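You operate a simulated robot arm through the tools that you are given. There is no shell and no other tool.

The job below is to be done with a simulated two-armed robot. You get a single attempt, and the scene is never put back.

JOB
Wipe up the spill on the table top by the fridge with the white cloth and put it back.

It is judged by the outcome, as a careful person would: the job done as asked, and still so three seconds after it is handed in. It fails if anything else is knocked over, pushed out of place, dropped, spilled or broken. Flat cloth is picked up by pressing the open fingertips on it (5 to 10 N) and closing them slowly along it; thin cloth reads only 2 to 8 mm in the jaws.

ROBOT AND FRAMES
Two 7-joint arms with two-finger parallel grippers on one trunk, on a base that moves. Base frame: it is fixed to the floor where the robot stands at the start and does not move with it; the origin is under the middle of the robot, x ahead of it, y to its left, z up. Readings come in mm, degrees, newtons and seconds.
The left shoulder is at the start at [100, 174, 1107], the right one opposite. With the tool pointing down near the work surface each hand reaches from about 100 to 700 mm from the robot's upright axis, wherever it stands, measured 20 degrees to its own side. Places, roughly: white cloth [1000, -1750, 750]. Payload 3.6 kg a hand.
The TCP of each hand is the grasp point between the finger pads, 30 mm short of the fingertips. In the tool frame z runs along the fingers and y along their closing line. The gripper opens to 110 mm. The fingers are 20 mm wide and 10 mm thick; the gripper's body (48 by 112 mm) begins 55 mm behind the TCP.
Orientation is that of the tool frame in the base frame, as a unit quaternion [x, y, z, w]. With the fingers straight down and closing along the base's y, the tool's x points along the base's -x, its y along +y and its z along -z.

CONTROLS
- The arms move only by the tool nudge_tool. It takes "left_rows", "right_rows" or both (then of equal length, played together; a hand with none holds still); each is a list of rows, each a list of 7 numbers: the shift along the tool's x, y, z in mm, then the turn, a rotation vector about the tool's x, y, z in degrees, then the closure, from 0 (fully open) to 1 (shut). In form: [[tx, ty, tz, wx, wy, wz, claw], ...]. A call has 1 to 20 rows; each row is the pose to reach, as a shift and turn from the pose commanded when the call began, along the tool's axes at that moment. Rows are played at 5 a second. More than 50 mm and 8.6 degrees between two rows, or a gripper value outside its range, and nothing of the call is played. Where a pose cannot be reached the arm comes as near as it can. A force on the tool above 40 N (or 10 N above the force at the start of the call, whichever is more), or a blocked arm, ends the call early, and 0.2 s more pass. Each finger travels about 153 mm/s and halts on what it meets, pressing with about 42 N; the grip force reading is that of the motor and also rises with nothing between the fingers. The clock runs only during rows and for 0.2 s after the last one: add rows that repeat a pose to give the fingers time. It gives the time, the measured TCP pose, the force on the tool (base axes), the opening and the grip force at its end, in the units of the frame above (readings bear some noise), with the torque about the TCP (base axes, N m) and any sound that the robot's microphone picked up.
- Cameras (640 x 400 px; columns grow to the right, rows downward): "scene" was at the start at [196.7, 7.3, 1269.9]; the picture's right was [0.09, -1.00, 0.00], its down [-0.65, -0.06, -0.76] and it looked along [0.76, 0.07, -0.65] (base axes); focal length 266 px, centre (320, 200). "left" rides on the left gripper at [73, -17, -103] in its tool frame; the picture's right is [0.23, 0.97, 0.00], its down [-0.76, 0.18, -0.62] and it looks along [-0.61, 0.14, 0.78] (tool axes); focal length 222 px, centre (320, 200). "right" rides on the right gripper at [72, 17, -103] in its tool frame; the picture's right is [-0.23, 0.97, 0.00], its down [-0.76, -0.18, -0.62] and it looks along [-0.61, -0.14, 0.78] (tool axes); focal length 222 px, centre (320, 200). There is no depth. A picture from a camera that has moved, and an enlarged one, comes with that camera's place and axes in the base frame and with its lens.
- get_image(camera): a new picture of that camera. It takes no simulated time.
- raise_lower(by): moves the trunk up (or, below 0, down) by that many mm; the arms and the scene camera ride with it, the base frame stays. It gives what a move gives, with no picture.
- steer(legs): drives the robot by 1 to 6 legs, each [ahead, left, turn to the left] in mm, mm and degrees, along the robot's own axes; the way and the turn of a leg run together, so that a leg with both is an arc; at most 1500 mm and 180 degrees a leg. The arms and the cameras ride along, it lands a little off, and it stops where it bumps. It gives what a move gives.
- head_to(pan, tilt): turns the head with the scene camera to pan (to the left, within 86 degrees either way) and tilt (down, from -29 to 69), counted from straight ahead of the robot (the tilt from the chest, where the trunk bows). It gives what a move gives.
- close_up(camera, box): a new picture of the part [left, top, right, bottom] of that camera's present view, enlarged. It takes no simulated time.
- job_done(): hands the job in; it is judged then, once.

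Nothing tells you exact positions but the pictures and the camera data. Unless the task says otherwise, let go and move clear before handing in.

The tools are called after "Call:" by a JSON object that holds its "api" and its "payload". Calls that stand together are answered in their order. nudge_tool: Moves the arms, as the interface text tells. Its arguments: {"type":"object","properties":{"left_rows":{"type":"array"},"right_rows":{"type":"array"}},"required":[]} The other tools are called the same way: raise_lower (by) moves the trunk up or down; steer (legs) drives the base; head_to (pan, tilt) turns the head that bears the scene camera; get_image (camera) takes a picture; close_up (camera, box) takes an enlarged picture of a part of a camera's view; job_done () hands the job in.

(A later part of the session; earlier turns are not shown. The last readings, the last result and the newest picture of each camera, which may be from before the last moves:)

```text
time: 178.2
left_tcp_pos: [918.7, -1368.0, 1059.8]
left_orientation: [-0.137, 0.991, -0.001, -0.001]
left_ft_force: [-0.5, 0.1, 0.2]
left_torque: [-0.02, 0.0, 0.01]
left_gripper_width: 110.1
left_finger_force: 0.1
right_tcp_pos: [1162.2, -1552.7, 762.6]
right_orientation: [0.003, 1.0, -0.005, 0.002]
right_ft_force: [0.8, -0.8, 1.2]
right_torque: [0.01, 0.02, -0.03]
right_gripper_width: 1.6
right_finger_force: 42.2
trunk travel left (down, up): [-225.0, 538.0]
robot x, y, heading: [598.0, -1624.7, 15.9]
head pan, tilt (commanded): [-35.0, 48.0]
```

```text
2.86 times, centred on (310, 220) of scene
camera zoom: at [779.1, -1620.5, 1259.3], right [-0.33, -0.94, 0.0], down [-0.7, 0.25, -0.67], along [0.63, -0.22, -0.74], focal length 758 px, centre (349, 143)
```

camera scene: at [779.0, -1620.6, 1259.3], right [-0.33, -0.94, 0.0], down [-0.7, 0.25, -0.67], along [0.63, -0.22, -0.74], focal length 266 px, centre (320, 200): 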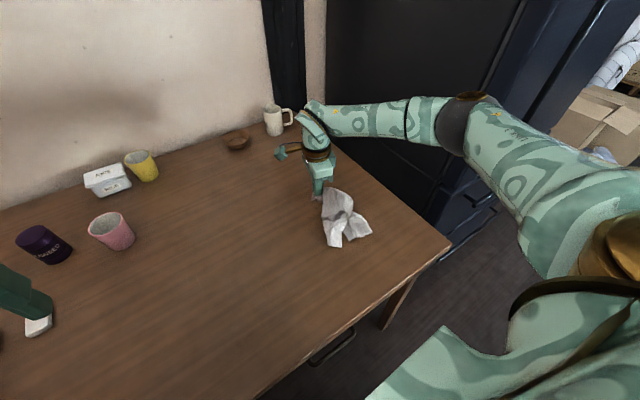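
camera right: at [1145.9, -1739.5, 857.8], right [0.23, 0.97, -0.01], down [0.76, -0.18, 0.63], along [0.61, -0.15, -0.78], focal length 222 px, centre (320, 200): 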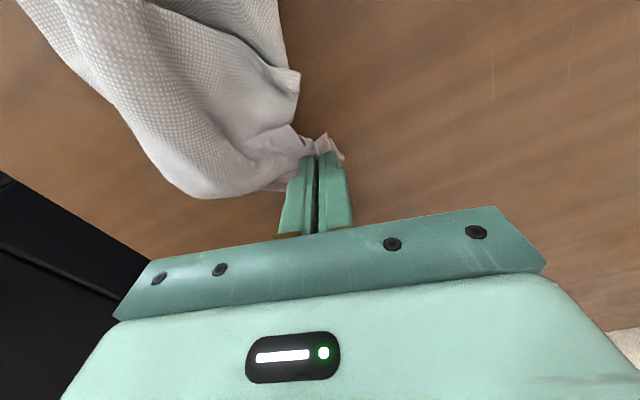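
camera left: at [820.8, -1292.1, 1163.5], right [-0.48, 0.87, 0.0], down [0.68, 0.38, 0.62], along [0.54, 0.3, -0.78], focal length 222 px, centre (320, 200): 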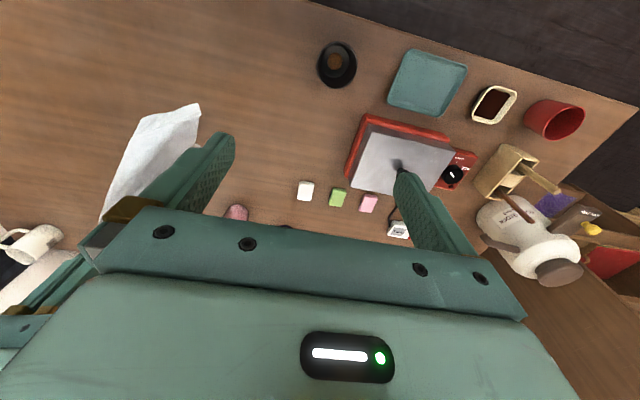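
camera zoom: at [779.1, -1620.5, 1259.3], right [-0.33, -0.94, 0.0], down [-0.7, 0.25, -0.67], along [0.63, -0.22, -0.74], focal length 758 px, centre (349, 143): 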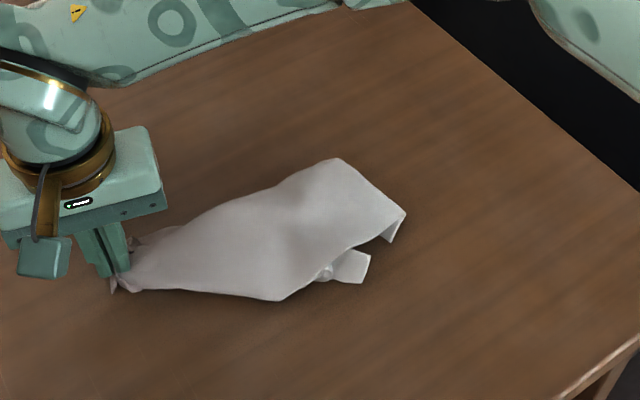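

Great improvement: the pull straightened the cloth; it now runs from A at [1155,-1545] to about [1143,-1800], with another corner peeking out near [1104,-1735]. I release A and rise to look.

Call:
{"api": "nudge_tool", "payload": {"right_rows": [[0, 0, 4, 0, 0, 0, 1], [0, 0, 7, 0, 0, 0, 0.9], [0, 0, 7, 0, 0, 0, 0.8], [0, 0, 7, 0, 0, 0, 0.75], [0, 0, 4, 0, 0, 0, 0.75], [0, 0, -10, 0, 0, 0, 0.75], [0, 0, -40, 0, 0, 0, 0.75], [0, 0, -75, 0, 0, 0, 0.75], [0, -20, -110, 0, 0, 0, 0.75], [0, -45, -140, 0, 0, 0, 0.75], [0, -70, -160, 0, 0, 0, 0.75]]}}

Call:
{"api": "get_image", "payload": {"camera": "right"}}

Call:
{"api": "close_up", "payload": {"camera": "scene", "box": [230, 170, 390, 290]}}

```text
time: 180.7
left_tcp_pos: [918.4, -1369.1, 1060.5]
left_orientation: [-0.137, 0.991, 0.0, 0.0]
left_ft_force: [-0.4, -0.3, -0.1]
left_torque: [0.01, -0.01, 0.01]
left_gripper_width: 110.2
left_finger_force: 0.1
right_tcp_pos: [1160.1, -1621.2, 920.5]
right_orientation: [0.004, 1.0, -0.004, 0.002]
right_ft_force: [0.5, 0.0, -0.1]
right_torque: [0.01, 0.04, 0.02]
right_gripper_width: 27.5
right_finger_force: 0.1
trunk travel left (down, up): [-225.0, 538.0]
robot x, y, heading: [596.7, -1626.3, 15.6]
head pan, tilt (commanded): [-35.0, 48.0]
```

```text
taken
camera right: at [1086.6, -1603.9, 1023.4], right [0.23, 0.97, -0.01], down [0.76, -0.18, 0.63], along [0.61, -0.15, -0.78], focal length 222 px, centre (320, 200)
```

right: 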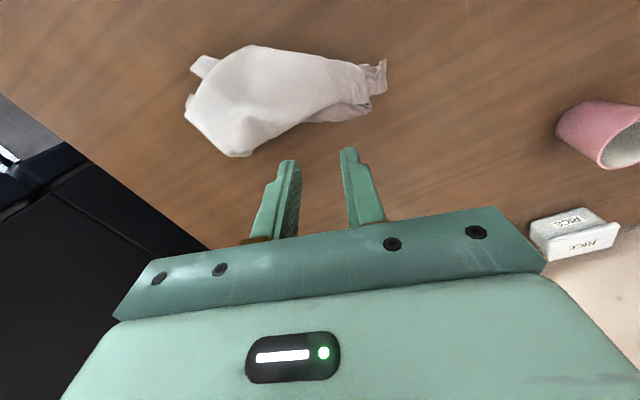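

```text
3.33 times, centred on (310, 230) of scene
camera zoom: at [778.8, -1621.1, 1259.4], right [-0.33, -0.94, 0.0], down [-0.7, 0.25, -0.67], along [0.63, -0.22, -0.74], focal length 885 px, centre (353, 100)
```

zoom: 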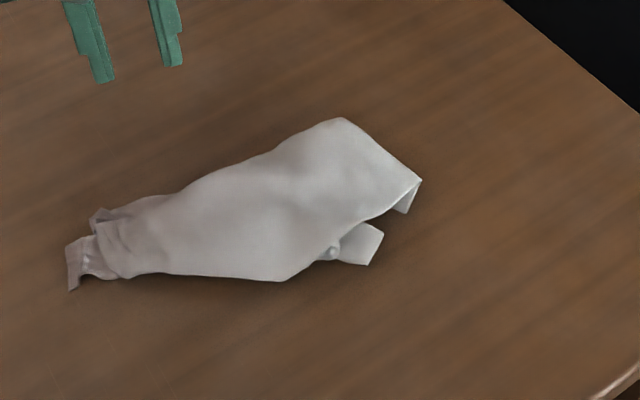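

I zoom in with the hand camera to see which layers the corners at the right end belong to.

Call:
{"api": "close_up", "payload": {"camera": "right", "box": [170, 30, 410, 180]}}

Call:
{"api": "close_up", "payload": {"camera": "scene", "box": [280, 190, 360, 250]}}

```text
2.67 times, centred on (290, 105) of right
camera zoom: at [1086.6, -1603.9, 1023.4], right [0.23, 0.97, -0.01], down [0.76, -0.18, 0.63], along [0.61, -0.15, -0.78], focal length 592 px, centre (400, 453)
```

zoom: 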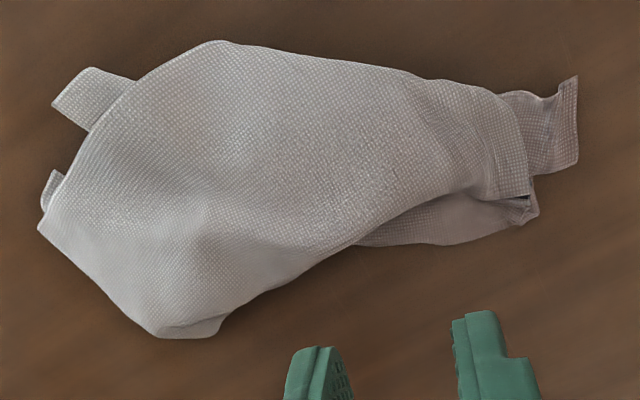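

```text
6.67 times, centred on (320, 220) of scene
camera zoom: at [778.8, -1621.1, 1259.4], right [-0.33, -0.94, 0.0], down [-0.7, 0.25, -0.67], along [0.63, -0.22, -0.74], focal length 1770 px, centre (320, 67)
```

zoom: 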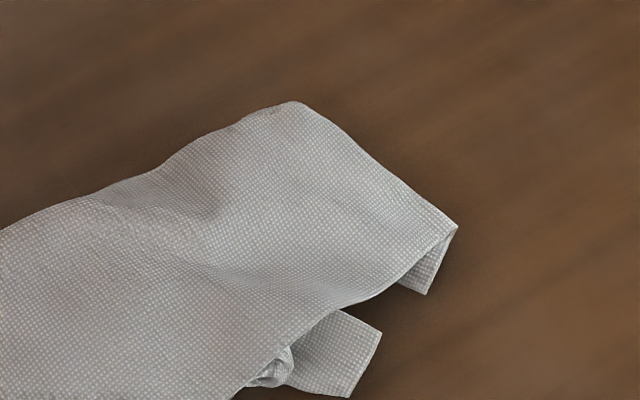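

P1 (right tip) looks like corner C on top, and the patch near [1097,-1740] like corner B peeking out from beneath on the robot's side. I move over that patch with the fingers nearly closed to pinch it and pull it out toward the robot.

Call:
{"api": "nudge_tool", "payload": {"right_rows": [[10, -20, 0, 0, 0, 0, 0.8], [20, -40, 0, 0, 0, 0, 0.85], [31, -60, 0, 0, 0, 0, 0.86], [41, -80, 0, 0, 0, 0, 0.86], [52, -100, 0, 0, 0, 0, 0.86], [62, -119, 10, 0, 0, 0, 0.86], [62, -119, 40, 0, 0, 0, 0.86], [62, -119, 70, 0, 0, 0, 0.86], [62, -119, 100, 0, 0, 0, 0.86], [62, -119, 120, 0, 0, 0, 0.86], [62, -119, 132, 0, 0, 0, 0.86], [62, -119, 132, 0, 0, 0, 0.86]]}}

Call:
{"api": "get_image", "payload": {"camera": "right"}}

Call:
{"api": "close_up", "payload": {"camera": "scene", "box": [270, 180, 370, 255]}}

```text
time: 183.2
left_tcp_pos: [917.5, -1369.3, 1060.2]
left_orientation: [-0.137, 0.991, -0.001, -0.001]
left_ft_force: [0.2, 0.0, -0.8]
left_torque: [-0.02, -0.03, 0.03]
left_gripper_width: 109.9
left_finger_force: 0.1
right_tcp_pos: [1097.9, -1742.8, 790.3]
right_orientation: [0.003, 1.0, -0.006, 0.001]
right_ft_force: [0.6, 0.3, 1.0]
right_torque: [0.04, -0.02, -0.03]
right_gripper_width: 15.5
right_finger_force: 0.0
trunk travel left (down, up): [-225.0, 538.0]
robot x, y, heading: [594.5, -1627.9, 15.7]
head pan, tilt (commanded): [-35.0, 48.0]
```

```text
taken
camera right: at [1024.0, -1724.9, 892.6], right [0.23, 0.97, -0.01], down [0.76, -0.18, 0.63], along [0.61, -0.15, -0.78], focal length 222 px, centre (320, 200)
```

right: 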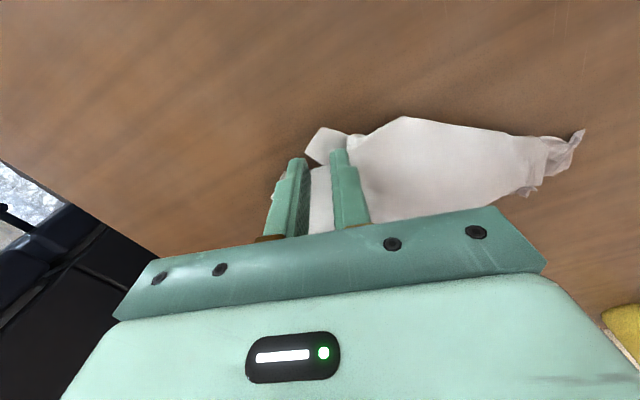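

```text
5.33 times, centred on (320, 218) of scene
camera zoom: at [779.0, -1620.5, 1259.3], right [-0.33, -0.94, 0.0], down [-0.7, 0.25, -0.67], along [0.63, -0.22, -0.74], focal length 1416 px, centre (320, 107)
```

zoom: 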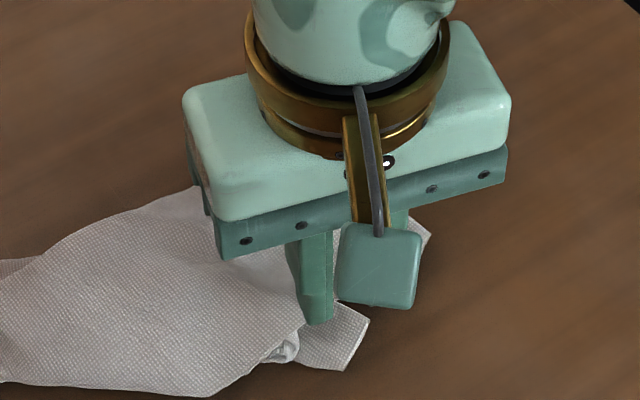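

The patch is centred under the fingers; I shift 4 mm to centre it better and lower.

Call:
{"api": "nudge_tool", "payload": {"right_rows": [[0, 4, 12, 0, 0, 0, 0.86], [0, 4, 22, 0, 0, 0, 0.86], [0, 4, 30, 0, 0, 0, 0.86], [0, 4, 34, 0, 0, 0, 0.86], [0, 4, 36, 0, 0, 0, 0.86], [0, 4, 37.2, 0, 0, 0, 0.86], [0, 4, 37.2, 0, 0, 0, 0.86]]}}

```text
time: 184.8
left_tcp_pos: [918.7, -1368.4, 1059.9]
left_orientation: [-0.137, 0.991, -0.002, 0.0]
left_ft_force: [0.1, -0.8, 0.3]
left_torque: [0.0, -0.02, -0.02]
left_gripper_width: 110.0
left_finger_force: 0.0
right_tcp_pos: [1099.7, -1736.9, 754.4]
right_orientation: [0.003, 1.0, -0.005, 0.003]
right_ft_force: [-0.9, -0.7, 5.9]
right_torque: [0.09, -0.02, 0.02]
right_gripper_width: 15.2
right_finger_force: 0.0
trunk travel left (down, up): [-225.0, 538.0]
robot x, y, heading: [595.0, -1624.7, 15.5]
head pan, tilt (commanded): [-35.0, 48.0]
```

Contact at 6 N. I close slowly.

Call:
{"api": "nudge_tool", "payload": {"right_rows": [[0, 0, 0.2, 0, 0, 0, 0.88], [0, 0, 0.2, 0, 0, 0, 0.9], [0, 0, 0.2, 0, 0, 0, 0.92], [0, 0, 0.2, 0, 0, 0, 0.94], [0, 0, 0.2, 0, 0, 0, 0.96], [0, 0, 0.2, 0, 0, 0, 0.98], [0, 0, 0.2, 0, 0, 0, 1], [0, 0, 0.2, 0, 0, 0, 1], [0, 0, 0.2, 0, 0, 0, 1]]}}

Call:
{"api": "get_image", "payload": {"camera": "right"}}

```text
time: 186.8
left_tcp_pos: [918.0, -1368.3, 1059.4]
left_orientation: [-0.138, 0.99, -0.002, -0.001]
left_ft_force: [0.1, 0.3, 0.1]
left_torque: [0.0, 0.0, 0.02]
left_gripper_width: 110.1
left_finger_force: 0.0
right_tcp_pos: [1098.6, -1736.5, 753.6]
right_orientation: [0.003, 1.0, -0.005, 0.002]
right_ft_force: [-0.7, 1.2, 1.5]
right_torque: [0.03, 0.01, -0.03]
right_gripper_width: 0.3
right_finger_force: 38.0
trunk travel left (down, up): [-225.0, 538.0]
robot x, y, heading: [597.8, -1626.1, 15.6]
head pan, tilt (commanded): [-35.0, 48.0]
```

```text
taken
camera right: at [1024.9, -1720.1, 855.9], right [0.23, 0.97, -0.01], down [0.76, -0.18, 0.63], along [0.61, -0.15, -0.78], focal length 222 px, centre (320, 200)
```

right: 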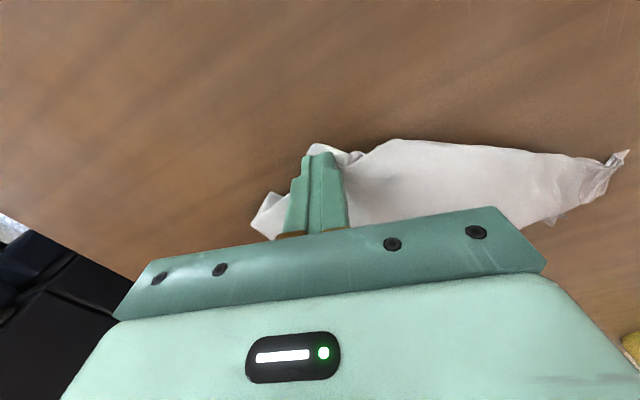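

Nothing was caught (0.3 mm); the opening was too small to form a fold. I raise, open wider and look.

Call:
{"api": "nudge_tool", "payload": {"right_rows": [[0, 0, -8, 0, 0, 0, 1], [0, 0, -25, 0, 0, 0, 0.9], [0, 0, -30, 0, 0, 0, 0.74], [0, 0, -30, 0, 0, 0, 0.74]]}}

Call:
{"api": "get_image", "payload": {"camera": "right"}}

Call:
{"api": "close_up", "payload": {"camera": "right", "box": [240, 90, 400, 190]}}

```text
time: 187.8
left_tcp_pos: [918.1, -1368.8, 1059.3]
left_orientation: [-0.138, 0.99, -0.001, 0.0]
left_ft_force: [0.3, -0.3, 0.4]
left_torque: [0.01, -0.01, -0.02]
left_gripper_width: 109.9
left_finger_force: 0.1
right_tcp_pos: [1098.4, -1737.4, 784.2]
right_orientation: [0.003, 1.0, -0.005, 0.002]
right_ft_force: [0.3, 0.2, 0.3]
right_torque: [-0.03, 0.01, 0.02]
right_gripper_width: 28.4
right_finger_force: 0.1
trunk travel left (down, up): [-225.0, 538.0]
robot x, y, heading: [598.1, -1629.0, 15.6]
head pan, tilt (commanded): [-35.0, 48.0]
```

```text
taken
camera right: at [1024.5, -1719.7, 886.1], right [0.23, 0.97, -0.01], down [0.76, -0.18, 0.63], along [0.61, -0.15, -0.78], focal length 222 px, centre (320, 200)
```

right: 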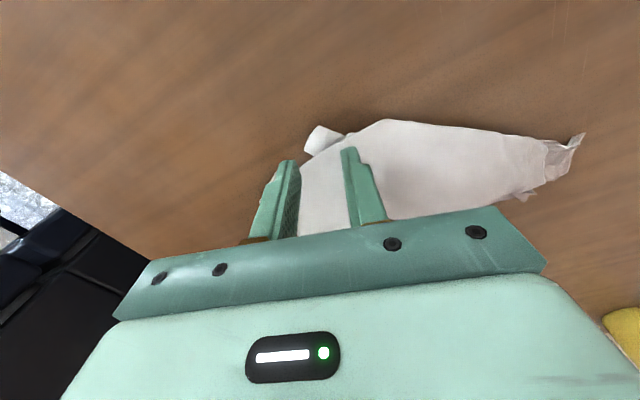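

```text
4.00 times, centred on (320, 140) of right
camera zoom: at [1024.5, -1719.7, 886.1], right [0.23, 0.97, -0.01], down [0.76, -0.18, 0.63], along [0.61, -0.15, -0.78], focal length 888 px, centre (320, 440)
```

zoom: 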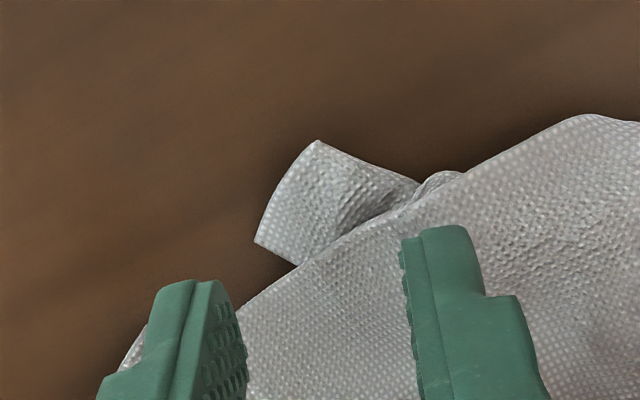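

I will first pull the top corner C (tip near [1140,-1800]) to the right, since it has plenty of area to grip and its pull should expose corner B more. I move over it.

Call:
{"api": "nudge_tool", "payload": {"right_rows": [[0, 0, -25, 0, 0, 0, 0.73], [-14, -8, -30, 0, 0, 0, 0.73], [-28, -17, -30, 0, 0, 0, 0.73], [-42, -26, -30, 0, 0, 0, 0.73], [-54, -33, -30, 0, 0, 0, 0.73], [-54, -33, -30, 0, 0, 0, 0.73]]}}

Call:
{"api": "get_image", "payload": {"camera": "right"}}

Call:
{"api": "close_up", "payload": {"camera": "scene", "box": [250, 160, 410, 280]}}

```text
time: 189.2
left_tcp_pos: [918.6, -1368.8, 1059.8]
left_orientation: [-0.137, 0.991, -0.001, -0.001]
left_ft_force: [-0.5, 0.0, -1.1]
left_torque: [-0.01, -0.03, 0.01]
left_gripper_width: 109.8
left_finger_force: 0.1
right_tcp_pos: [1152.7, -1770.3, 814.9]
right_orientation: [0.003, 1.0, -0.004, 0.002]
right_ft_force: [0.3, -0.2, -0.1]
right_torque: [0.0, 0.0, 0.01]
right_gripper_width: 29.8
right_finger_force: 0.1
trunk travel left (down, up): [-225.0, 538.0]
robot x, y, heading: [598.3, -1622.9, 15.6]
head pan, tilt (commanded): [-35.0, 48.0]
```

```text
taken
camera right: at [1080.0, -1753.6, 916.3], right [0.23, 0.97, -0.01], down [0.76, -0.18, 0.63], along [0.61, -0.15, -0.78], focal length 222 px, centre (320, 200)
```

right: 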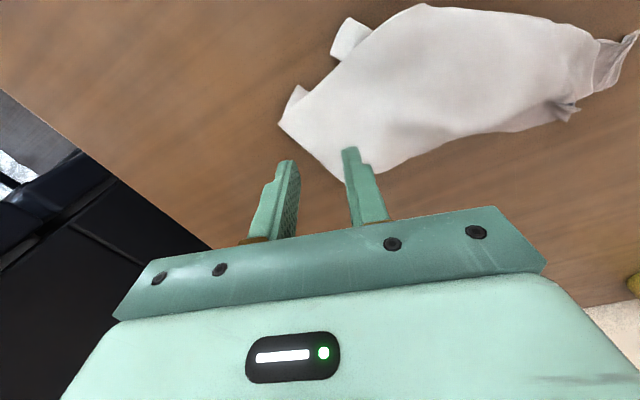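

```text
3.33 times, centred on (330, 220) of scene
camera zoom: at [779.0, -1620.5, 1259.3], right [-0.33, -0.94, 0.0], down [-0.7, 0.25, -0.67], along [0.63, -0.22, -0.74], focal length 885 px, centre (287, 133)
```

zoom: 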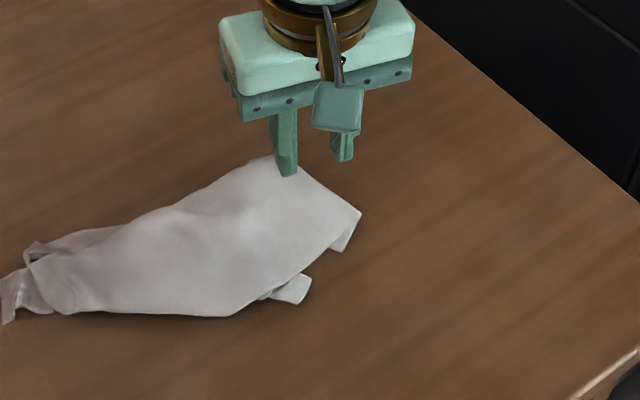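

The fingers are over the C corner. I lower to contact.

Call:
{"api": "nudge_tool", "payload": {"right_rows": [[0, 0, 20, 0, 0, 0, 0.73], [0, 0, 38, 0, 0, 0, 0.73], [0, 0, 50, 0, 0, 0, 0.73], [0, 0, 56, 0, 0, 0, 0.73], [0, 0, 59, 0, 0, 0, 0.73], [0, 0, 61, 0, 0, 0, 0.73], [0, 0, 61, 0, 0, 0, 0.73]]}}

```text
time: 190.8
left_tcp_pos: [917.8, -1368.1, 1059.8]
left_orientation: [-0.138, 0.99, -0.002, -0.001]
left_ft_force: [0.0, 0.0, -0.2]
left_torque: [0.03, 0.03, -0.01]
left_gripper_width: 110.0
left_finger_force: 0.1
right_tcp_pos: [1152.6, -1770.9, 753.5]
right_orientation: [0.004, 1.0, -0.006, 0.001]
right_ft_force: [0.0, -0.9, 1.0]
right_torque: [0.02, -0.02, -0.02]
right_gripper_width: 29.7
right_finger_force: 0.0
trunk travel left (down, up): [-225.0, 538.0]
robot x, y, heading: [595.3, -1625.0, 15.7]
head pan, tilt (commanded): [-35.0, 48.0]
```

I add about a millimetre for a light press and close slowly.

Call:
{"api": "nudge_tool", "payload": {"right_rows": [[0, 0, 0.8, 0, 0, 0, 0.73], [0, 0, 1.2, 0, 0, 0, 0.73], [0, 0, 1.2, 0, 0, 0, 0.76], [0, 0, 1.2, 0, 0, 0, 0.79], [0, 0, 1.2, 0, 0, 0, 0.82], [0, 0, 1.2, 0, 0, 0, 0.85], [0, 0, 1.2, 0, 0, 0, 0.88], [0, 0, 1.2, 0, 0, 0, 0.91], [0, 0, 1.2, 0, 0, 0, 0.94], [0, 0, 1.0, 0, 0, 0, 0.97], [0, 0, 0.8, 0, 0, 0, 1], [0, 0, 0.6, 0, 0, 0, 1], [0, 0, 0.6, 0, 0, 0, 1]]}}

Call:
{"api": "get_image", "payload": {"camera": "right"}}

```text
time: 193.7
left_tcp_pos: [918.5, -1369.7, 1060.3]
left_orientation: [-0.138, 0.99, -0.002, -0.001]
left_ft_force: [0.3, 0.2, 0.6]
left_torque: [0.03, -0.01, 0.01]
left_gripper_width: 110.1
left_finger_force: 0.1
right_tcp_pos: [1153.4, -1770.4, 753.4]
right_orientation: [0.004, 1.0, -0.005, 0.002]
right_ft_force: [-0.1, 0.7, 1.2]
right_torque: [-0.01, 0.01, -0.01]
right_gripper_width: 0.1
right_finger_force: 37.6
trunk travel left (down, up): [-225.0, 538.0]
robot x, y, heading: [597.6, -1623.7, 15.7]
head pan, tilt (commanded): [-35.0, 48.0]
```

```text
taken
camera right: at [1080.1, -1752.7, 855.4], right [0.23, 0.97, -0.01], down [0.76, -0.18, 0.63], along [0.61, -0.15, -0.78], focal length 222 px, centre (320, 200)
```

right: 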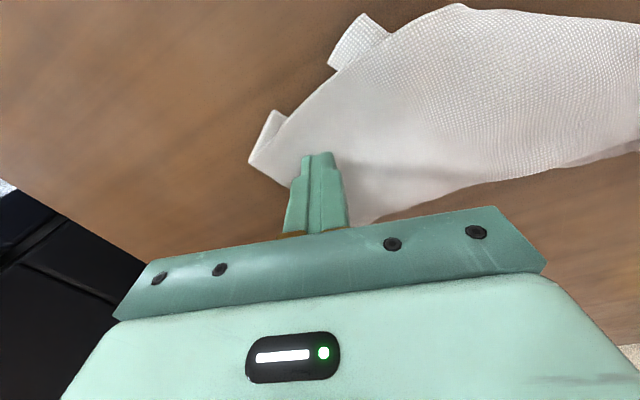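

Nothing caught; the press was too light for the small opening. I open to about 45 mm and press again, checking the force before closing.

Call:
{"api": "nudge_tool", "payload": {"right_rows": [[0, 0, -5, 0, 0, 0, 0.9], [4, 8, -12, 0, 0, 0, 0.75], [4, 8, -12, 0, 0, 0, 0.6], [4, 8, -6, 0, 0, 0, 0.6], [4, 8, -1, 0, 0, 0, 0.6], [4, 8, 0.6, 0, 0, 0, 0.6], [4, 8, 0.6, 0, 0, 0, 0.6], [4, 8, 0.6, 0, 0, 0, 0.6]]}}

Call:
{"api": "get_image", "payload": {"camera": "right"}}

```text
time: 195.4
left_tcp_pos: [918.0, -1368.7, 1059.6]
left_orientation: [-0.138, 0.99, -0.002, -0.001]
left_ft_force: [0.3, -0.5, 1.4]
left_torque: [0.0, 0.0, -0.02]
left_gripper_width: 109.8
left_finger_force: 0.0
right_tcp_pos: [1149.1, -1763.6, 752.9]
right_orientation: [0.004, 1.0, -0.004, 0.002]
right_ft_force: [-0.7, 0.3, 2.1]
right_torque: [0.03, 0.03, 0.0]
right_gripper_width: 44.3
right_finger_force: 0.1
trunk travel left (down, up): [-225.0, 538.0]
robot x, y, heading: [593.4, -1624.2, 15.6]
head pan, tilt (commanded): [-35.0, 48.0]
```

```text
taken
camera right: at [1075.5, -1745.1, 855.2], right [0.23, 0.97, -0.01], down [0.76, -0.18, 0.63], along [0.61, -0.15, -0.78], focal length 222 px, centre (320, 200)
```

right: 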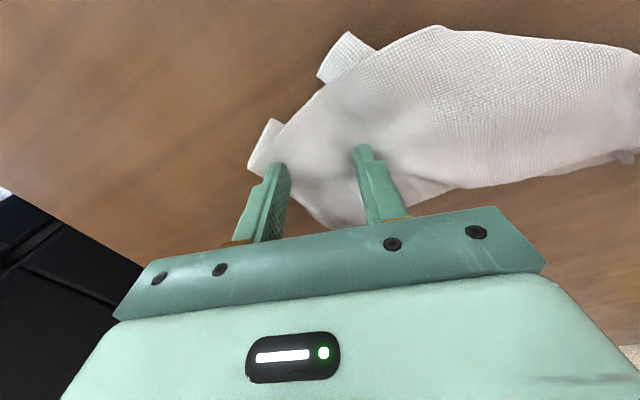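

Both fingertips rest on the corner at 2 N. I press a bit more and close slowly.

Call:
{"api": "nudge_tool", "payload": {"right_rows": [[0, 0, 0.6, 0, 0, 0, 0.6], [0, 0, 0.8, 0, 0, 0, 0.6], [0, 0, 0.8, 0, 0, 0, 0.64], [0, 0, 0.8, 0, 0, 0, 0.68], [0, 0, 0.8, 0, 0, 0, 0.72], [0, 0, 0.8, 0, 0, 0, 0.76], [0, 0, 0.8, 0, 0, 0, 0.8], [0, 0, 0.8, 0, 0, 0, 0.84], [0, 0, 0.8, 0, 0, 0, 0.88], [0, 0, 0.8, 0, 0, 0, 0.92], [0, 0, 0.7, 0, 0, 0, 0.96], [0, 0, 0.5, 0, 0, 0, 1], [0, 0, 0.5, 0, 0, 0, 1], [0, 0, 0.5, 0, 0, 0, 1]]}}

Call:
{"api": "get_image", "payload": {"camera": "right"}}

```text
time: 198.4
left_tcp_pos: [917.7, -1368.5, 1061.1]
left_orientation: [-0.137, 0.991, -0.001, 0.0]
left_ft_force: [0.1, -0.4, -0.3]
left_torque: [0.01, 0.01, -0.03]
left_gripper_width: 110.0
left_finger_force: 0.1
right_tcp_pos: [1147.8, -1763.5, 752.4]
right_orientation: [0.004, 1.0, -0.004, 0.003]
right_ft_force: [2.4, 0.7, 6.8]
right_torque: [0.03, -0.08, -0.01]
right_gripper_width: 3.4
right_finger_force: 42.1
trunk travel left (down, up): [-225.0, 538.0]
robot x, y, heading: [598.1, -1626.0, 15.6]
head pan, tilt (commanded): [-35.0, 48.0]
```

```text
taken
camera right: at [1074.5, -1745.1, 854.4], right [0.23, 0.97, -0.01], down [0.76, -0.18, 0.63], along [0.61, -0.15, -0.78], focal length 222 px, centre (320, 200)
```

right: 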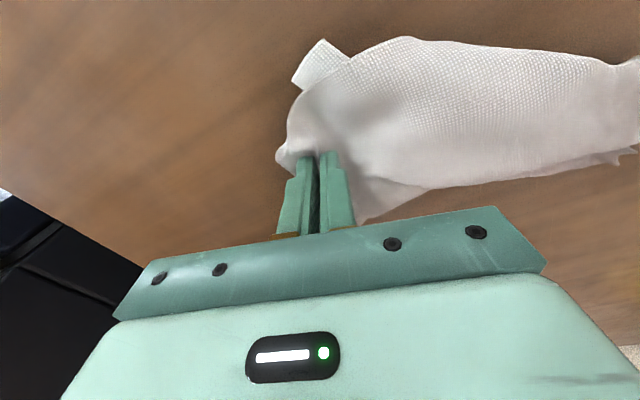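

Corner C is held (3.4 mm). I pull it low to the right toward C's original place near [1070,-1916].

Call:
{"api": "nudge_tool", "payload": {"right_rows": [[0, 0, -5, 0, 0, 0, 1], [0, 0, -10, 0, 0, 0, 1], [7, -12, -10, 0, 0, 0, 1], [14, -24, -10, 0, 0, 0, 1], [21, -36, -10, 0, 0, 0, 1], [28, -48, -10, 0, 0, 0, 1], [35, -60, -10, 0, 0, 0, 1], [42, -72, -10, 0, 0, 0, 1], [49, -84, -10, 0, 0, 0, 1], [56, -96, -10, 0, 0, 0, 1], [63, -108, -10, 0, 0, 0, 1], [70, -119, -10, 0, 0, 0, 1], [70, -119, -10, 0, 0, 0, 1]]}}

Call:
{"api": "close_up", "payload": {"camera": "scene", "box": [230, 150, 430, 290]}}

```text
time: 201.2
left_tcp_pos: [919.0, -1368.8, 1060.1]
left_orientation: [-0.137, 0.991, -0.001, -0.001]
left_ft_force: [-0.1, -0.7, -0.1]
left_torque: [-0.01, 0.02, -0.01]
left_gripper_width: 110.0
left_finger_force: 0.1
right_tcp_pos: [1077.7, -1881.4, 763.5]
right_orientation: [0.004, 1.0, -0.005, 0.001]
right_ft_force: [0.4, 0.3, -0.7]
right_torque: [0.01, 0.01, 0.01]
right_gripper_width: 3.3
right_finger_force: 42.1
trunk travel left (down, up): [-225.0, 538.0]
robot x, y, heading: [597.0, -1626.8, 15.8]
head pan, tilt (commanded): [-35.0, 48.0]
```

```text
2.86 times, centred on (330, 220) of scene
camera zoom: at [779.2, -1620.4, 1259.3], right [-0.33, -0.94, 0.0], down [-0.7, 0.25, -0.67], along [0.63, -0.22, -0.74], focal length 758 px, centre (291, 143)
```

zoom: 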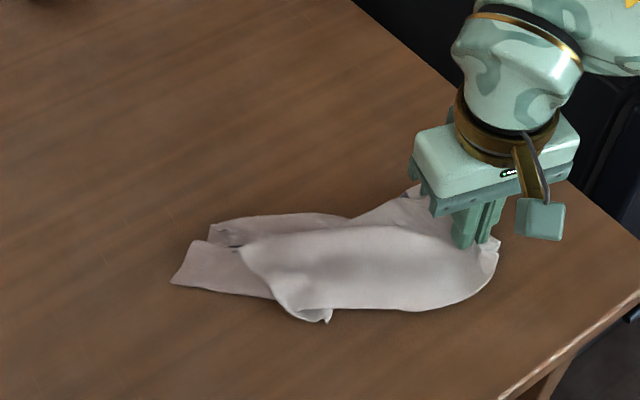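

Pulling C moved and straightened the cloth along the table. I release C gently, rise and check the shape.

Call:
{"api": "nudge_tool", "payload": {"right_rows": [[0, 0, 4, 0, 0, 0, 1], [0, 0, 7, 0, 0, 0, 0.9], [0, 0, 7, 0, 0, 0, 0.8], [0, 0, 7, 0, 0, 0, 0.7], [0, 0, 3, 0, 0, 0, 0.7], [0, 0, -12, 0, 0, 0, 0.7], [0, 0, -40, 0, 0, 0, 0.7], [0, 0, -75, 0, 0, 0, 0.65], [0, 0, -105, 0, 0, 0, 0.6], [-30, 0, -120, 0, 0, 0, 0.6], [-60, 0, -120, 0, 0, 0, 0.6]]}}

Call:
{"api": "close_up", "payload": {"camera": "scene", "box": [230, 170, 430, 290]}}

Call:
{"api": "get_image", "payload": {"camera": "right"}}

```text
time: 203.7
left_tcp_pos: [918.8, -1369.5, 1059.9]
left_orientation: [-0.137, 0.991, -0.001, 0.0]
left_ft_force: [-0.2, -0.1, -0.6]
left_torque: [0.0, -0.02, 0.02]
left_gripper_width: 110.2
left_finger_force: 0.0
right_tcp_pos: [1138.4, -1877.5, 880.9]
right_orientation: [0.004, 1.0, -0.005, 0.002]
right_ft_force: [-0.1, 0.1, 0.8]
right_torque: [0.0, -0.02, -0.02]
right_gripper_width: 43.9
right_finger_force: 0.1
trunk travel left (down, up): [-225.0, 538.0]
robot x, y, heading: [596.6, -1627.6, 15.5]
head pan, tilt (commanded): [-35.0, 48.0]
```

```text
3.20 times, centred on (330, 230) of scene
camera zoom: at [779.6, -1620.5, 1259.2], right [-0.33, -0.94, 0.0], down [-0.7, 0.25, -0.67], along [0.63, -0.22, -0.74], focal length 850 px, centre (288, 104)
```

zoom: 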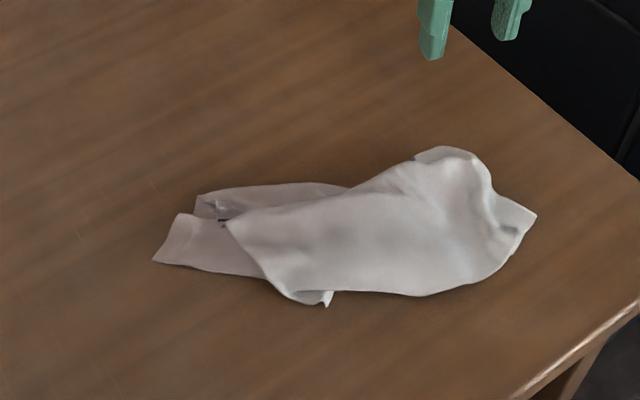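

```text
taken
camera right: at [1066.1, -1859.0, 984.6], right [0.23, 0.97, -0.01], down [0.76, -0.18, 0.63], along [0.61, -0.15, -0.78], focal length 222 px, centre (320, 200)
```

right: 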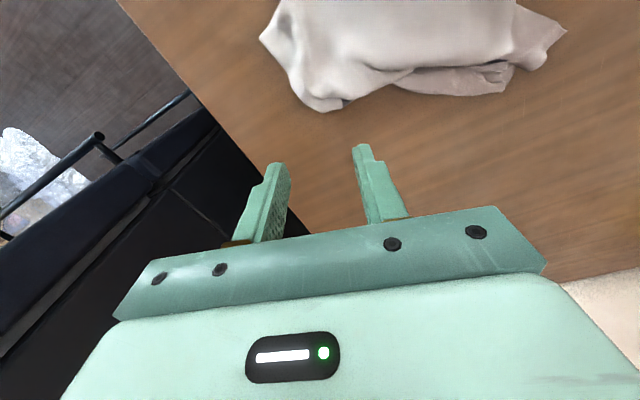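

C sits at its original place [1067,-1922] and the cloth spans to [1124,-1638]; its centre is about 55 mm too far right. I now grip the A-side band at the left end, near [1128,-1677], to pull it left, which straightens and recentres the cloth.

Call:
{"api": "nudge_tool", "payload": {"right_rows": [[1, 25, 0, 0, 0, 3.5, 0.67], [2.5, 50, 0, 0, 0, 7, 0.67], [4, 75, 0, 0, 0, 10.5, 0.67], [5, 100, 0, 0, 0, 14, 0.67], [6, 125, 0, 0, 0, 17.5, 0.67], [8, 150, 0, 0, 0, 21, 0.67], [9, 175, 0, 0, 0, 24.5, 0.67], [10, 200, 0, 0, 0, 28, 0.67], [10, 200, 25, 0, 0, 28, 0.67], [10, 200, 50, 0, 0, 28, 0.67], [10, 200, 75, 0, 0, 28, 0.67], [10, 200, 92, 0, 0, 28, 0.67], [10, 200, 92, 0, 0, 28, 0.67]]}}

Call:
{"api": "get_image", "payload": {"camera": "right"}}

Call:
{"api": "close_up", "payload": {"camera": "right", "box": [220, 60, 420, 185]}}

```text
time: 206.4
left_tcp_pos: [919.5, -1367.7, 1060.6]
left_orientation: [-0.137, 0.991, -0.001, 0.0]
left_ft_force: [-0.5, -0.2, 0.3]
left_torque: [-0.02, -0.04, 0.0]
left_gripper_width: 109.7
left_finger_force: 0.0
right_tcp_pos: [1129.5, -1679.3, 791.3]
right_orientation: [0.245, 0.969, -0.005, 0.003]
right_ft_force: [1.0, -0.5, 0.1]
right_torque: [0.01, 0.0, -0.01]
right_gripper_width: 36.7
right_finger_force: 0.0
trunk travel left (down, up): [-225.0, 538.0]
robot x, y, heading: [598.9, -1623.8, 15.6]
head pan, tilt (commanded): [-35.0, 48.0]
```

```text
taken
camera right: at [1072.5, -1629.8, 893.1], right [0.66, 0.75, 0.0], down [0.58, -0.51, 0.63], along [0.47, -0.42, -0.78], focal length 222 px, centre (320, 200)
```

right: 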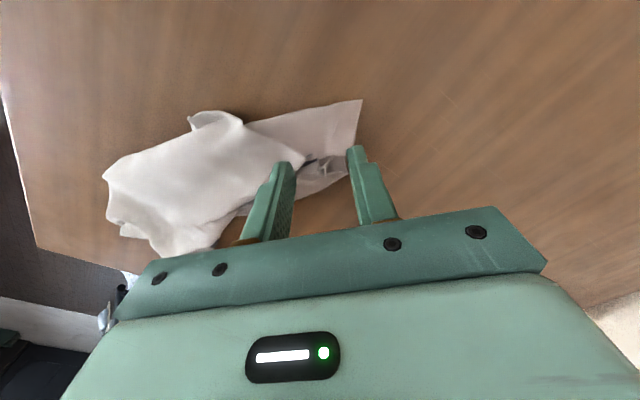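

```text
3.20 times, centred on (320, 122) of right
camera zoom: at [1072.5, -1629.8, 893.1], right [0.66, 0.75, 0.0], down [0.58, -0.51, 0.63], along [0.47, -0.42, -0.78], focal length 711 px, centre (320, 448)
```

zoom: 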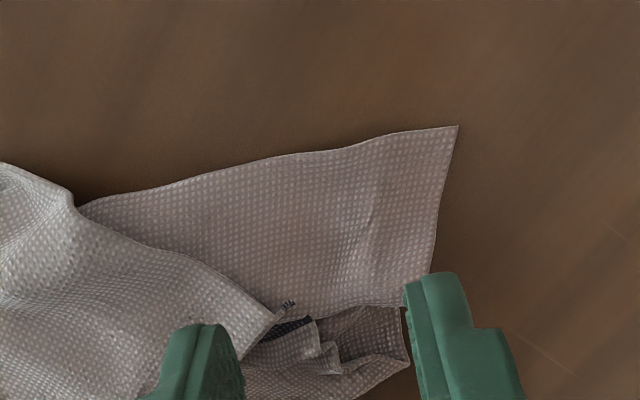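

An excellent view: corner A with a flat single layer of about 80 × 60 mm lies right under the fingers. I lower to contact.

Call:
{"api": "nudge_tool", "payload": {"right_rows": [[0, 0, 15, 0, 0, 0, 0.67], [0, 0, 27, 0, 0, 0, 0.67], [0, 0, 34, 0, 0, 0, 0.67], [0, 0, 37, 0, 0, 0, 0.67], [0, 0, 38.5, 0, 0, 0, 0.67], [0, 0, 39.5, 0, 0, 0, 0.67], [0, 0, 39.5, 0, 0, 0, 0.67]]}}

```text
time: 208.1
left_tcp_pos: [915.7, -1369.3, 1062.8]
left_orientation: [-0.138, 0.99, -0.002, 0.001]
left_ft_force: [0.0, 0.2, 0.2]
left_torque: [0.01, 0.0, 0.04]
left_gripper_width: 109.7
left_finger_force: 0.0
right_tcp_pos: [1128.3, -1681.0, 752.7]
right_orientation: [0.245, 0.97, -0.003, 0.006]
right_ft_force: [2.4, -7.7, 31.9]
right_torque: [-0.63, -0.04, 0.07]
right_gripper_width: 36.5
right_finger_force: 0.2
trunk travel left (down, up): [-225.0, 538.0]
robot x, y, heading: [598.9, -1626.9, 16.0]
head pan, tilt (commanded): [-35.0, 48.0]
```

Pressure is 32 N, too high; I ease up 2 mm.

Call:
{"api": "nudge_tool", "payload": {"right_rows": [[0, 0, -1, 0, 0, 0, 0.67], [0, 0, -2.2, 0, 0, 0, 0.67], [0, 0, -2.2, 0, 0, 0, 0.67]]}}

```text
time: 208.8
left_tcp_pos: [916.4, -1368.3, 1060.8]
left_orientation: [-0.138, 0.99, -0.001, 0.0]
left_ft_force: [-0.6, -0.5, -0.1]
left_torque: [0.0, 0.02, -0.01]
left_gripper_width: 110.1
left_finger_force: 0.1
right_tcp_pos: [1128.0, -1680.6, 752.1]
right_orientation: [0.245, 0.97, -0.004, 0.003]
right_ft_force: [6.3, -2.0, 21.6]
right_torque: [-0.29, -0.14, 0.07]
right_gripper_width: 36.5
right_finger_force: 0.2
trunk travel left (down, up): [-225.0, 538.0]
robot x, y, heading: [596.7, -1626.2, 15.7]
head pan, tilt (commanded): [-35.0, 48.0]
```

Still 22 N; another 1 mm up, then I close slowly.

Call:
{"api": "nudge_tool", "payload": {"right_rows": [[0, 0, -1.2, 0, 0, 0, 0.67], [0, 0, -1.2, 0, 0, 0, 0.67], [0, 0, -1.2, 0, 0, 0, 0.71], [0, 0, -1.2, 0, 0, 0, 0.75], [0, 0, -1.2, 0, 0, 0, 0.79], [0, 0, -1.2, 0, 0, 0, 0.83], [0, 0, -1.2, 0, 0, 0, 0.87], [0, 0, -1.2, 0, 0, 0, 0.91], [0, 0, -1.2, 0, 0, 0, 0.95], [0, 0, -1.2, 0, 0, 0, 1], [0, 0, -1.2, 0, 0, 0, 1], [0, 0, -1.2, 0, 0, 0, 1]]}}

Call:
{"api": "get_image", "payload": {"camera": "right"}}

```text
time: 211.4
left_tcp_pos: [917.2, -1368.0, 1060.0]
left_orientation: [-0.137, 0.991, -0.001, 0.0]
left_ft_force: [-0.3, -0.1, 0.2]
left_torque: [0.0, 0.02, -0.02]
left_gripper_width: 109.9
left_finger_force: 0.0
right_tcp_pos: [1129.5, -1682.0, 752.7]
right_orientation: [0.245, 0.97, -0.004, 0.002]
right_ft_force: [-1.0, -0.2, 2.6]
right_torque: [0.04, 0.02, 0.0]
right_gripper_width: 2.8
right_finger_force: 42.1
trunk travel left (down, up): [-225.0, 538.0]
robot x, y, heading: [599.8, -1623.2, 15.7]
head pan, tilt (commanded): [-35.0, 48.0]
```

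```text
taken
camera right: at [1072.2, -1631.9, 854.8], right [0.66, 0.75, -0.01], down [0.58, -0.51, 0.63], along [0.47, -0.42, -0.78], focal length 222 px, centre (320, 200)
```

right: 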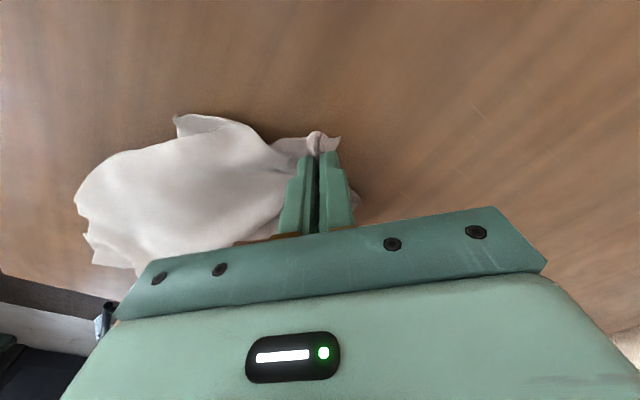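

Corner A's band is held (2.8 mm). I pull it low to the left by about 115 mm toward A's original place.

Call:
{"api": "nudge_tool", "payload": {"right_rows": [[0, 0, -4, 0, 0, 0, 1], [0, 0, -8, 0, 0, 0, 1], [2.8, 11, -8, 0, 0, 0, 1], [5.6, 22, -8, 0, 0, 0, 1], [8.4, 33, -8, 0, 0, 0, 1], [11.2, 44, -8, 0, 0, 0, 1], [14, 55, -8, 0, 0, 0, 1], [16.8, 66, -8, 0, 0, 0, 1], [19.6, 77, -8, 0, 0, 0, 1], [22.4, 88, -8, 0, 0, 0, 1], [25.2, 99, -8, 0, 0, 0, 1], [28, 111, -8, 0, 0, 0, 1], [28, 111, -8, 0, 0, 0, 1]]}}

Call:
{"api": "close_up", "payload": {"camera": "scene", "box": [210, 160, 410, 285]}}

```text
time: 214.2
left_tcp_pos: [919.3, -1369.1, 1059.7]
left_orientation: [-0.137, 0.991, -0.001, 0.0]
left_ft_force: [0.4, 0.9, -0.4]
left_torque: [0.04, -0.02, 0.0]
left_gripper_width: 110.0
left_finger_force: 0.1
right_tcp_pos: [1159.3, -1570.7, 758.3]
right_orientation: [0.245, 0.97, -0.004, 0.002]
right_ft_force: [-0.5, -0.5, 0.2]
right_torque: [0.01, -0.03, 0.0]
right_gripper_width: 2.2
right_finger_force: 42.3
trunk travel left (down, up): [-225.0, 538.0]
robot x, y, heading: [595.5, -1623.2, 15.8]
head pan, tilt (commanded): [-35.0, 48.0]
```

```text
3.20 times, centred on (310, 222) of scene
camera zoom: at [779.1, -1620.5, 1259.3], right [-0.33, -0.94, 0.0], down [-0.7, 0.25, -0.67], along [0.63, -0.22, -0.74], focal length 850 px, centre (352, 128)
```

zoom: 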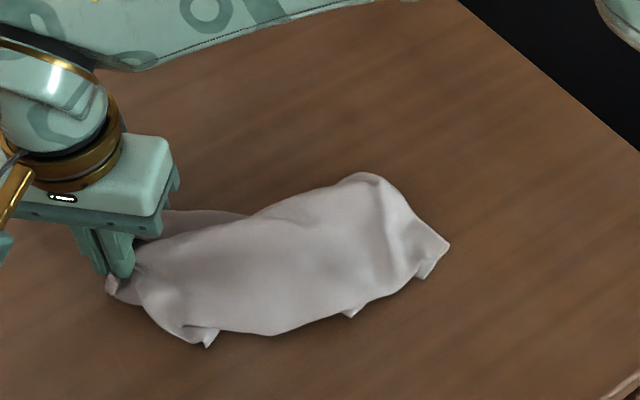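

The cloth slides as a whole; it now spans from about [1155,-1550] to [1101,-1812], centred near its original centre. I release A gently and look.

Call:
{"api": "nudge_tool", "payload": {"right_rows": [[0, 0, 3, 0, 0, 0, 1], [0, 0, 5, 0, 0, 0, 0.9], [0, 0, 5, 0, 0, 0, 0.8], [0, 0, 5, 0, 0, 0, 0.72], [0, 0, 2, 0, 0, 0, 0.7], [0, 0, -12, 0, 0, 0, 0.7], [0, 0, -40, 0, 0, 0, 0.7], [0, 0, -80, 0, 0, 0, 0.65], [0, 0, -115, 0, 0, 0, 0.6], [0, 20, -140, 0, 0, 0, 0.6], [0, 40, -140, 0, 0, 0, 0.6]]}}

Call:
{"api": "close_up", "payload": {"camera": "scene", "box": [220, 170, 380, 270]}}

Call:
{"api": "get_image", "payload": {"camera": "right"}}

```text
time: 216.7
left_tcp_pos: [918.1, -1368.9, 1060.1]
left_orientation: [-0.137, 0.991, -0.001, 0.0]
left_ft_force: [-0.5, -0.7, 0.1]
left_torque: [0.01, 0.01, 0.02]
left_gripper_width: 109.9
left_finger_force: 0.0
right_tcp_pos: [1177.7, -1532.1, 899.4]
right_orientation: [0.245, 0.969, -0.004, 0.002]
right_ft_force: [0.8, 0.1, 0.1]
right_torque: [-0.03, 0.02, -0.03]
right_gripper_width: 44.3
right_finger_force: 0.1
trunk travel left (down, up): [-225.0, 538.0]
robot x, y, heading: [596.5, -1623.6, 16.0]
head pan, tilt (commanded): [-35.0, 48.0]
```

```text
4.00 times, centred on (300, 220) of scene
camera zoom: at [779.4, -1619.9, 1259.2], right [-0.33, -0.94, 0.0], down [-0.7, 0.25, -0.67], along [0.63, -0.22, -0.74], focal length 1062 px, centre (400, 120)
```

zoom: 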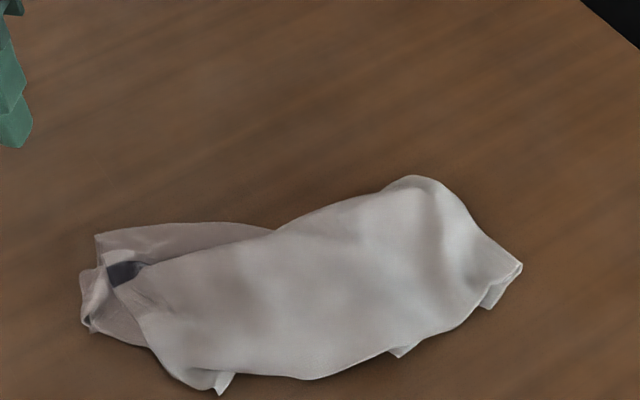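

```text
taken
camera right: at [1120.2, -1482.8, 1001.6], right [0.66, 0.75, -0.01], down [0.58, -0.51, 0.63], along [0.47, -0.42, -0.78], focal length 222 px, centre (320, 200)
```

right: 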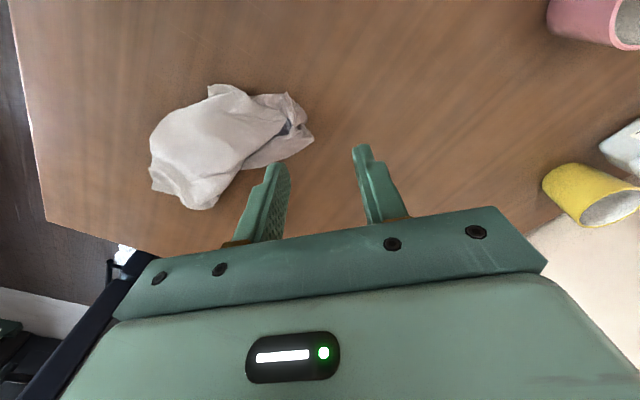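

The left end now sits near A's original place. If I hold that end down with the left hand while the right hand pulls C to its place, the cloth should straighten along its diagonal; first the right hand goes over corner C.

Call:
{"api": "nudge_tool", "payload": {"right_rows": [[-4.6, -20, 0, 0, 0, 0, 0.59], [-9.2, -40, 0, 0, 0, 0, 0.59], [-13.8, -59, 0, 0, 0, 0, 0.59], [-18.4, -79, 0, 0, 0, 0, 0.59], [-23, -99, 0, 0, 0, 0, 0.59], [-27.6, -119, 0, 0, 0, 0, 0.59], [-32.3, -138, 0, 0, 0, 0, 0.59], [-36.9, -158, 0, 0, 0, 0, 0.59], [-41.5, -178, 0, 0, 0, 0, 0.59], [-46, -198, 0, 0, 0, 0, 0.59], [-50.7, -217, 0, 0, 0, 0, 0.59], [-55.3, -237, 0, 0, 0, 0, 0.59], [-55.3, -237, 30, 0, 0, 0, 0.59], [-55.3, -237, 60, 0, 0, 0, 0.59], [-55.3, -237, 85, 0, 0, 0, 0.59], [-55.3, -237, 105, 0, 0, 0, 0.59], [-55.3, -237, 105, 0, 0, 0, 0.59]]}}

Call:
{"api": "get_image", "payload": {"camera": "right"}}

Call:
{"api": "close_up", "payload": {"camera": "scene", "box": [220, 150, 380, 270]}}

```text
time: 220.2
left_tcp_pos: [918.9, -1368.5, 1059.9]
left_orientation: [-0.137, 0.991, -0.001, 0.0]
left_ft_force: [0.4, -0.1, 0.6]
left_torque: [0.02, 0.01, 0.02]
left_gripper_width: 109.8
left_finger_force: 0.1
right_tcp_pos: [1114.1, -1769.4, 796.9]
right_orientation: [0.246, 0.969, -0.004, 0.002]
right_ft_force: [-0.6, 0.8, 0.8]
right_torque: [0.03, 0.0, 0.0]
right_gripper_width: 45.1
right_finger_force: 0.1
trunk travel left (down, up): [-225.0, 538.0]
robot x, y, heading: [593.9, -1622.7, 15.5]
head pan, tilt (commanded): [-35.0, 48.0]
```

```text
taken
camera right: at [1057.0, -1719.8, 898.9], right [0.66, 0.75, -0.01], down [0.58, -0.51, 0.63], along [0.47, -0.42, -0.78], focal length 222 px, centre (320, 200)
```

right: 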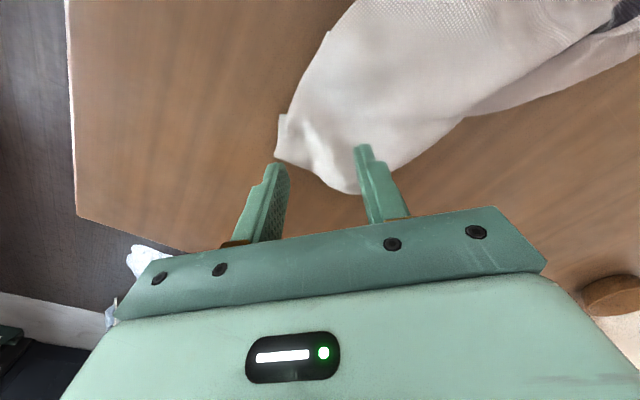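

```text
3.33 times, centred on (300, 210) of scene
camera zoom: at [779.0, -1620.4, 1259.3], right [-0.33, -0.94, 0.0], down [-0.7, 0.25, -0.67], along [0.63, -0.22, -0.74], focal length 885 px, centre (387, 167)
```

zoom: 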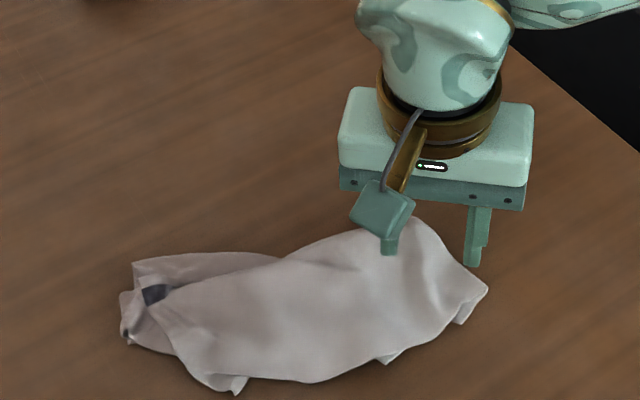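

The fingers are over corner C. I lower to contact here.

Call:
{"api": "nudge_tool", "payload": {"right_rows": [[0, 0, 15, 0, 0, 0, 0.59], [0, 0, 28, 0, 0, 0, 0.59], [0, 0, 36, 0, 0, 0, 0.59], [0, 0, 40, 0, 0, 0, 0.59], [0, 0, 42, 0, 0, 0, 0.59], [0, 0, 43.5, 0, 0, 0, 0.59], [0, 0, 43.5, 0, 0, 0, 0.59]]}}

```text
time: 221.8
left_tcp_pos: [918.9, -1368.1, 1060.1]
left_orientation: [-0.137, 0.991, -0.001, 0.0]
left_ft_force: [0.7, 0.7, 0.1]
left_torque: [0.01, 0.02, -0.02]
left_gripper_width: 109.9
left_finger_force: 0.0
right_tcp_pos: [1111.3, -1768.8, 753.3]
right_orientation: [0.245, 0.969, -0.004, 0.003]
right_ft_force: [-0.1, 0.0, 0.9]
right_torque: [0.0, 0.01, -0.03]
right_gripper_width: 45.2
right_finger_force: 0.1
trunk travel left (down, up): [-225.0, 538.0]
robot x, y, heading: [599.7, -1625.0, 16.0]
head pan, tilt (commanded): [-35.0, 48.0]
```

I press about 1.5 mm more and close slowly.

Call:
{"api": "nudge_tool", "payload": {"right_rows": [[0, 0, 0.8, 0, 0, 0, 0.59], [0, 0, 1.4, 0, 0, 0, 0.59], [0, 0, 1.4, 0, 0, 0, 0.63], [0, 0, 1.4, 0, 0, 0, 0.67], [0, 0, 1.4, 0, 0, 0, 0.71], [0, 0, 1.4, 0, 0, 0, 0.75], [0, 0, 1.4, 0, 0, 0, 0.79], [0, 0, 1.4, 0, 0, 0, 0.83], [0, 0, 1.4, 0, 0, 0, 0.87], [0, 0, 1.3, 0, 0, 0, 0.91], [0, 0, 1.1, 0, 0, 0, 0.95], [0, 0, 0.9, 0, 0, 0, 1], [0, 0, 0.9, 0, 0, 0, 1], [0, 0, 0.9, 0, 0, 0, 1]]}}

Call:
{"api": "get_image", "payload": {"camera": "right"}}

```text
time: 224.8
left_tcp_pos: [917.3, -1368.5, 1060.0]
left_orientation: [-0.138, 0.99, 0.0, -0.001]
left_ft_force: [-0.6, 1.1, -0.2]
left_torque: [-0.01, 0.0, 0.01]
left_gripper_width: 109.7
left_finger_force: 0.0
right_tcp_pos: [1111.7, -1769.6, 751.9]
right_orientation: [0.245, 0.969, -0.004, 0.003]
right_ft_force: [-1.1, 1.2, 4.9]
right_torque: [0.07, 0.0, 0.03]
right_gripper_width: 3.0
right_finger_force: 41.6
trunk travel left (down, up): [-225.0, 538.0]
robot x, y, heading: [595.9, -1623.5, 15.8]
head pan, tilt (commanded): [-35.0, 48.0]
```

```text
taken
camera right: at [1054.8, -1720.6, 854.4], right [0.66, 0.75, -0.01], down [0.58, -0.51, 0.63], along [0.47, -0.42, -0.78], focal length 222 px, centre (320, 200)
```

right: 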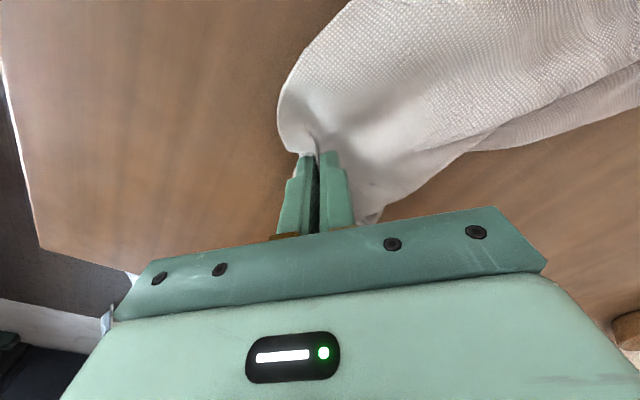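

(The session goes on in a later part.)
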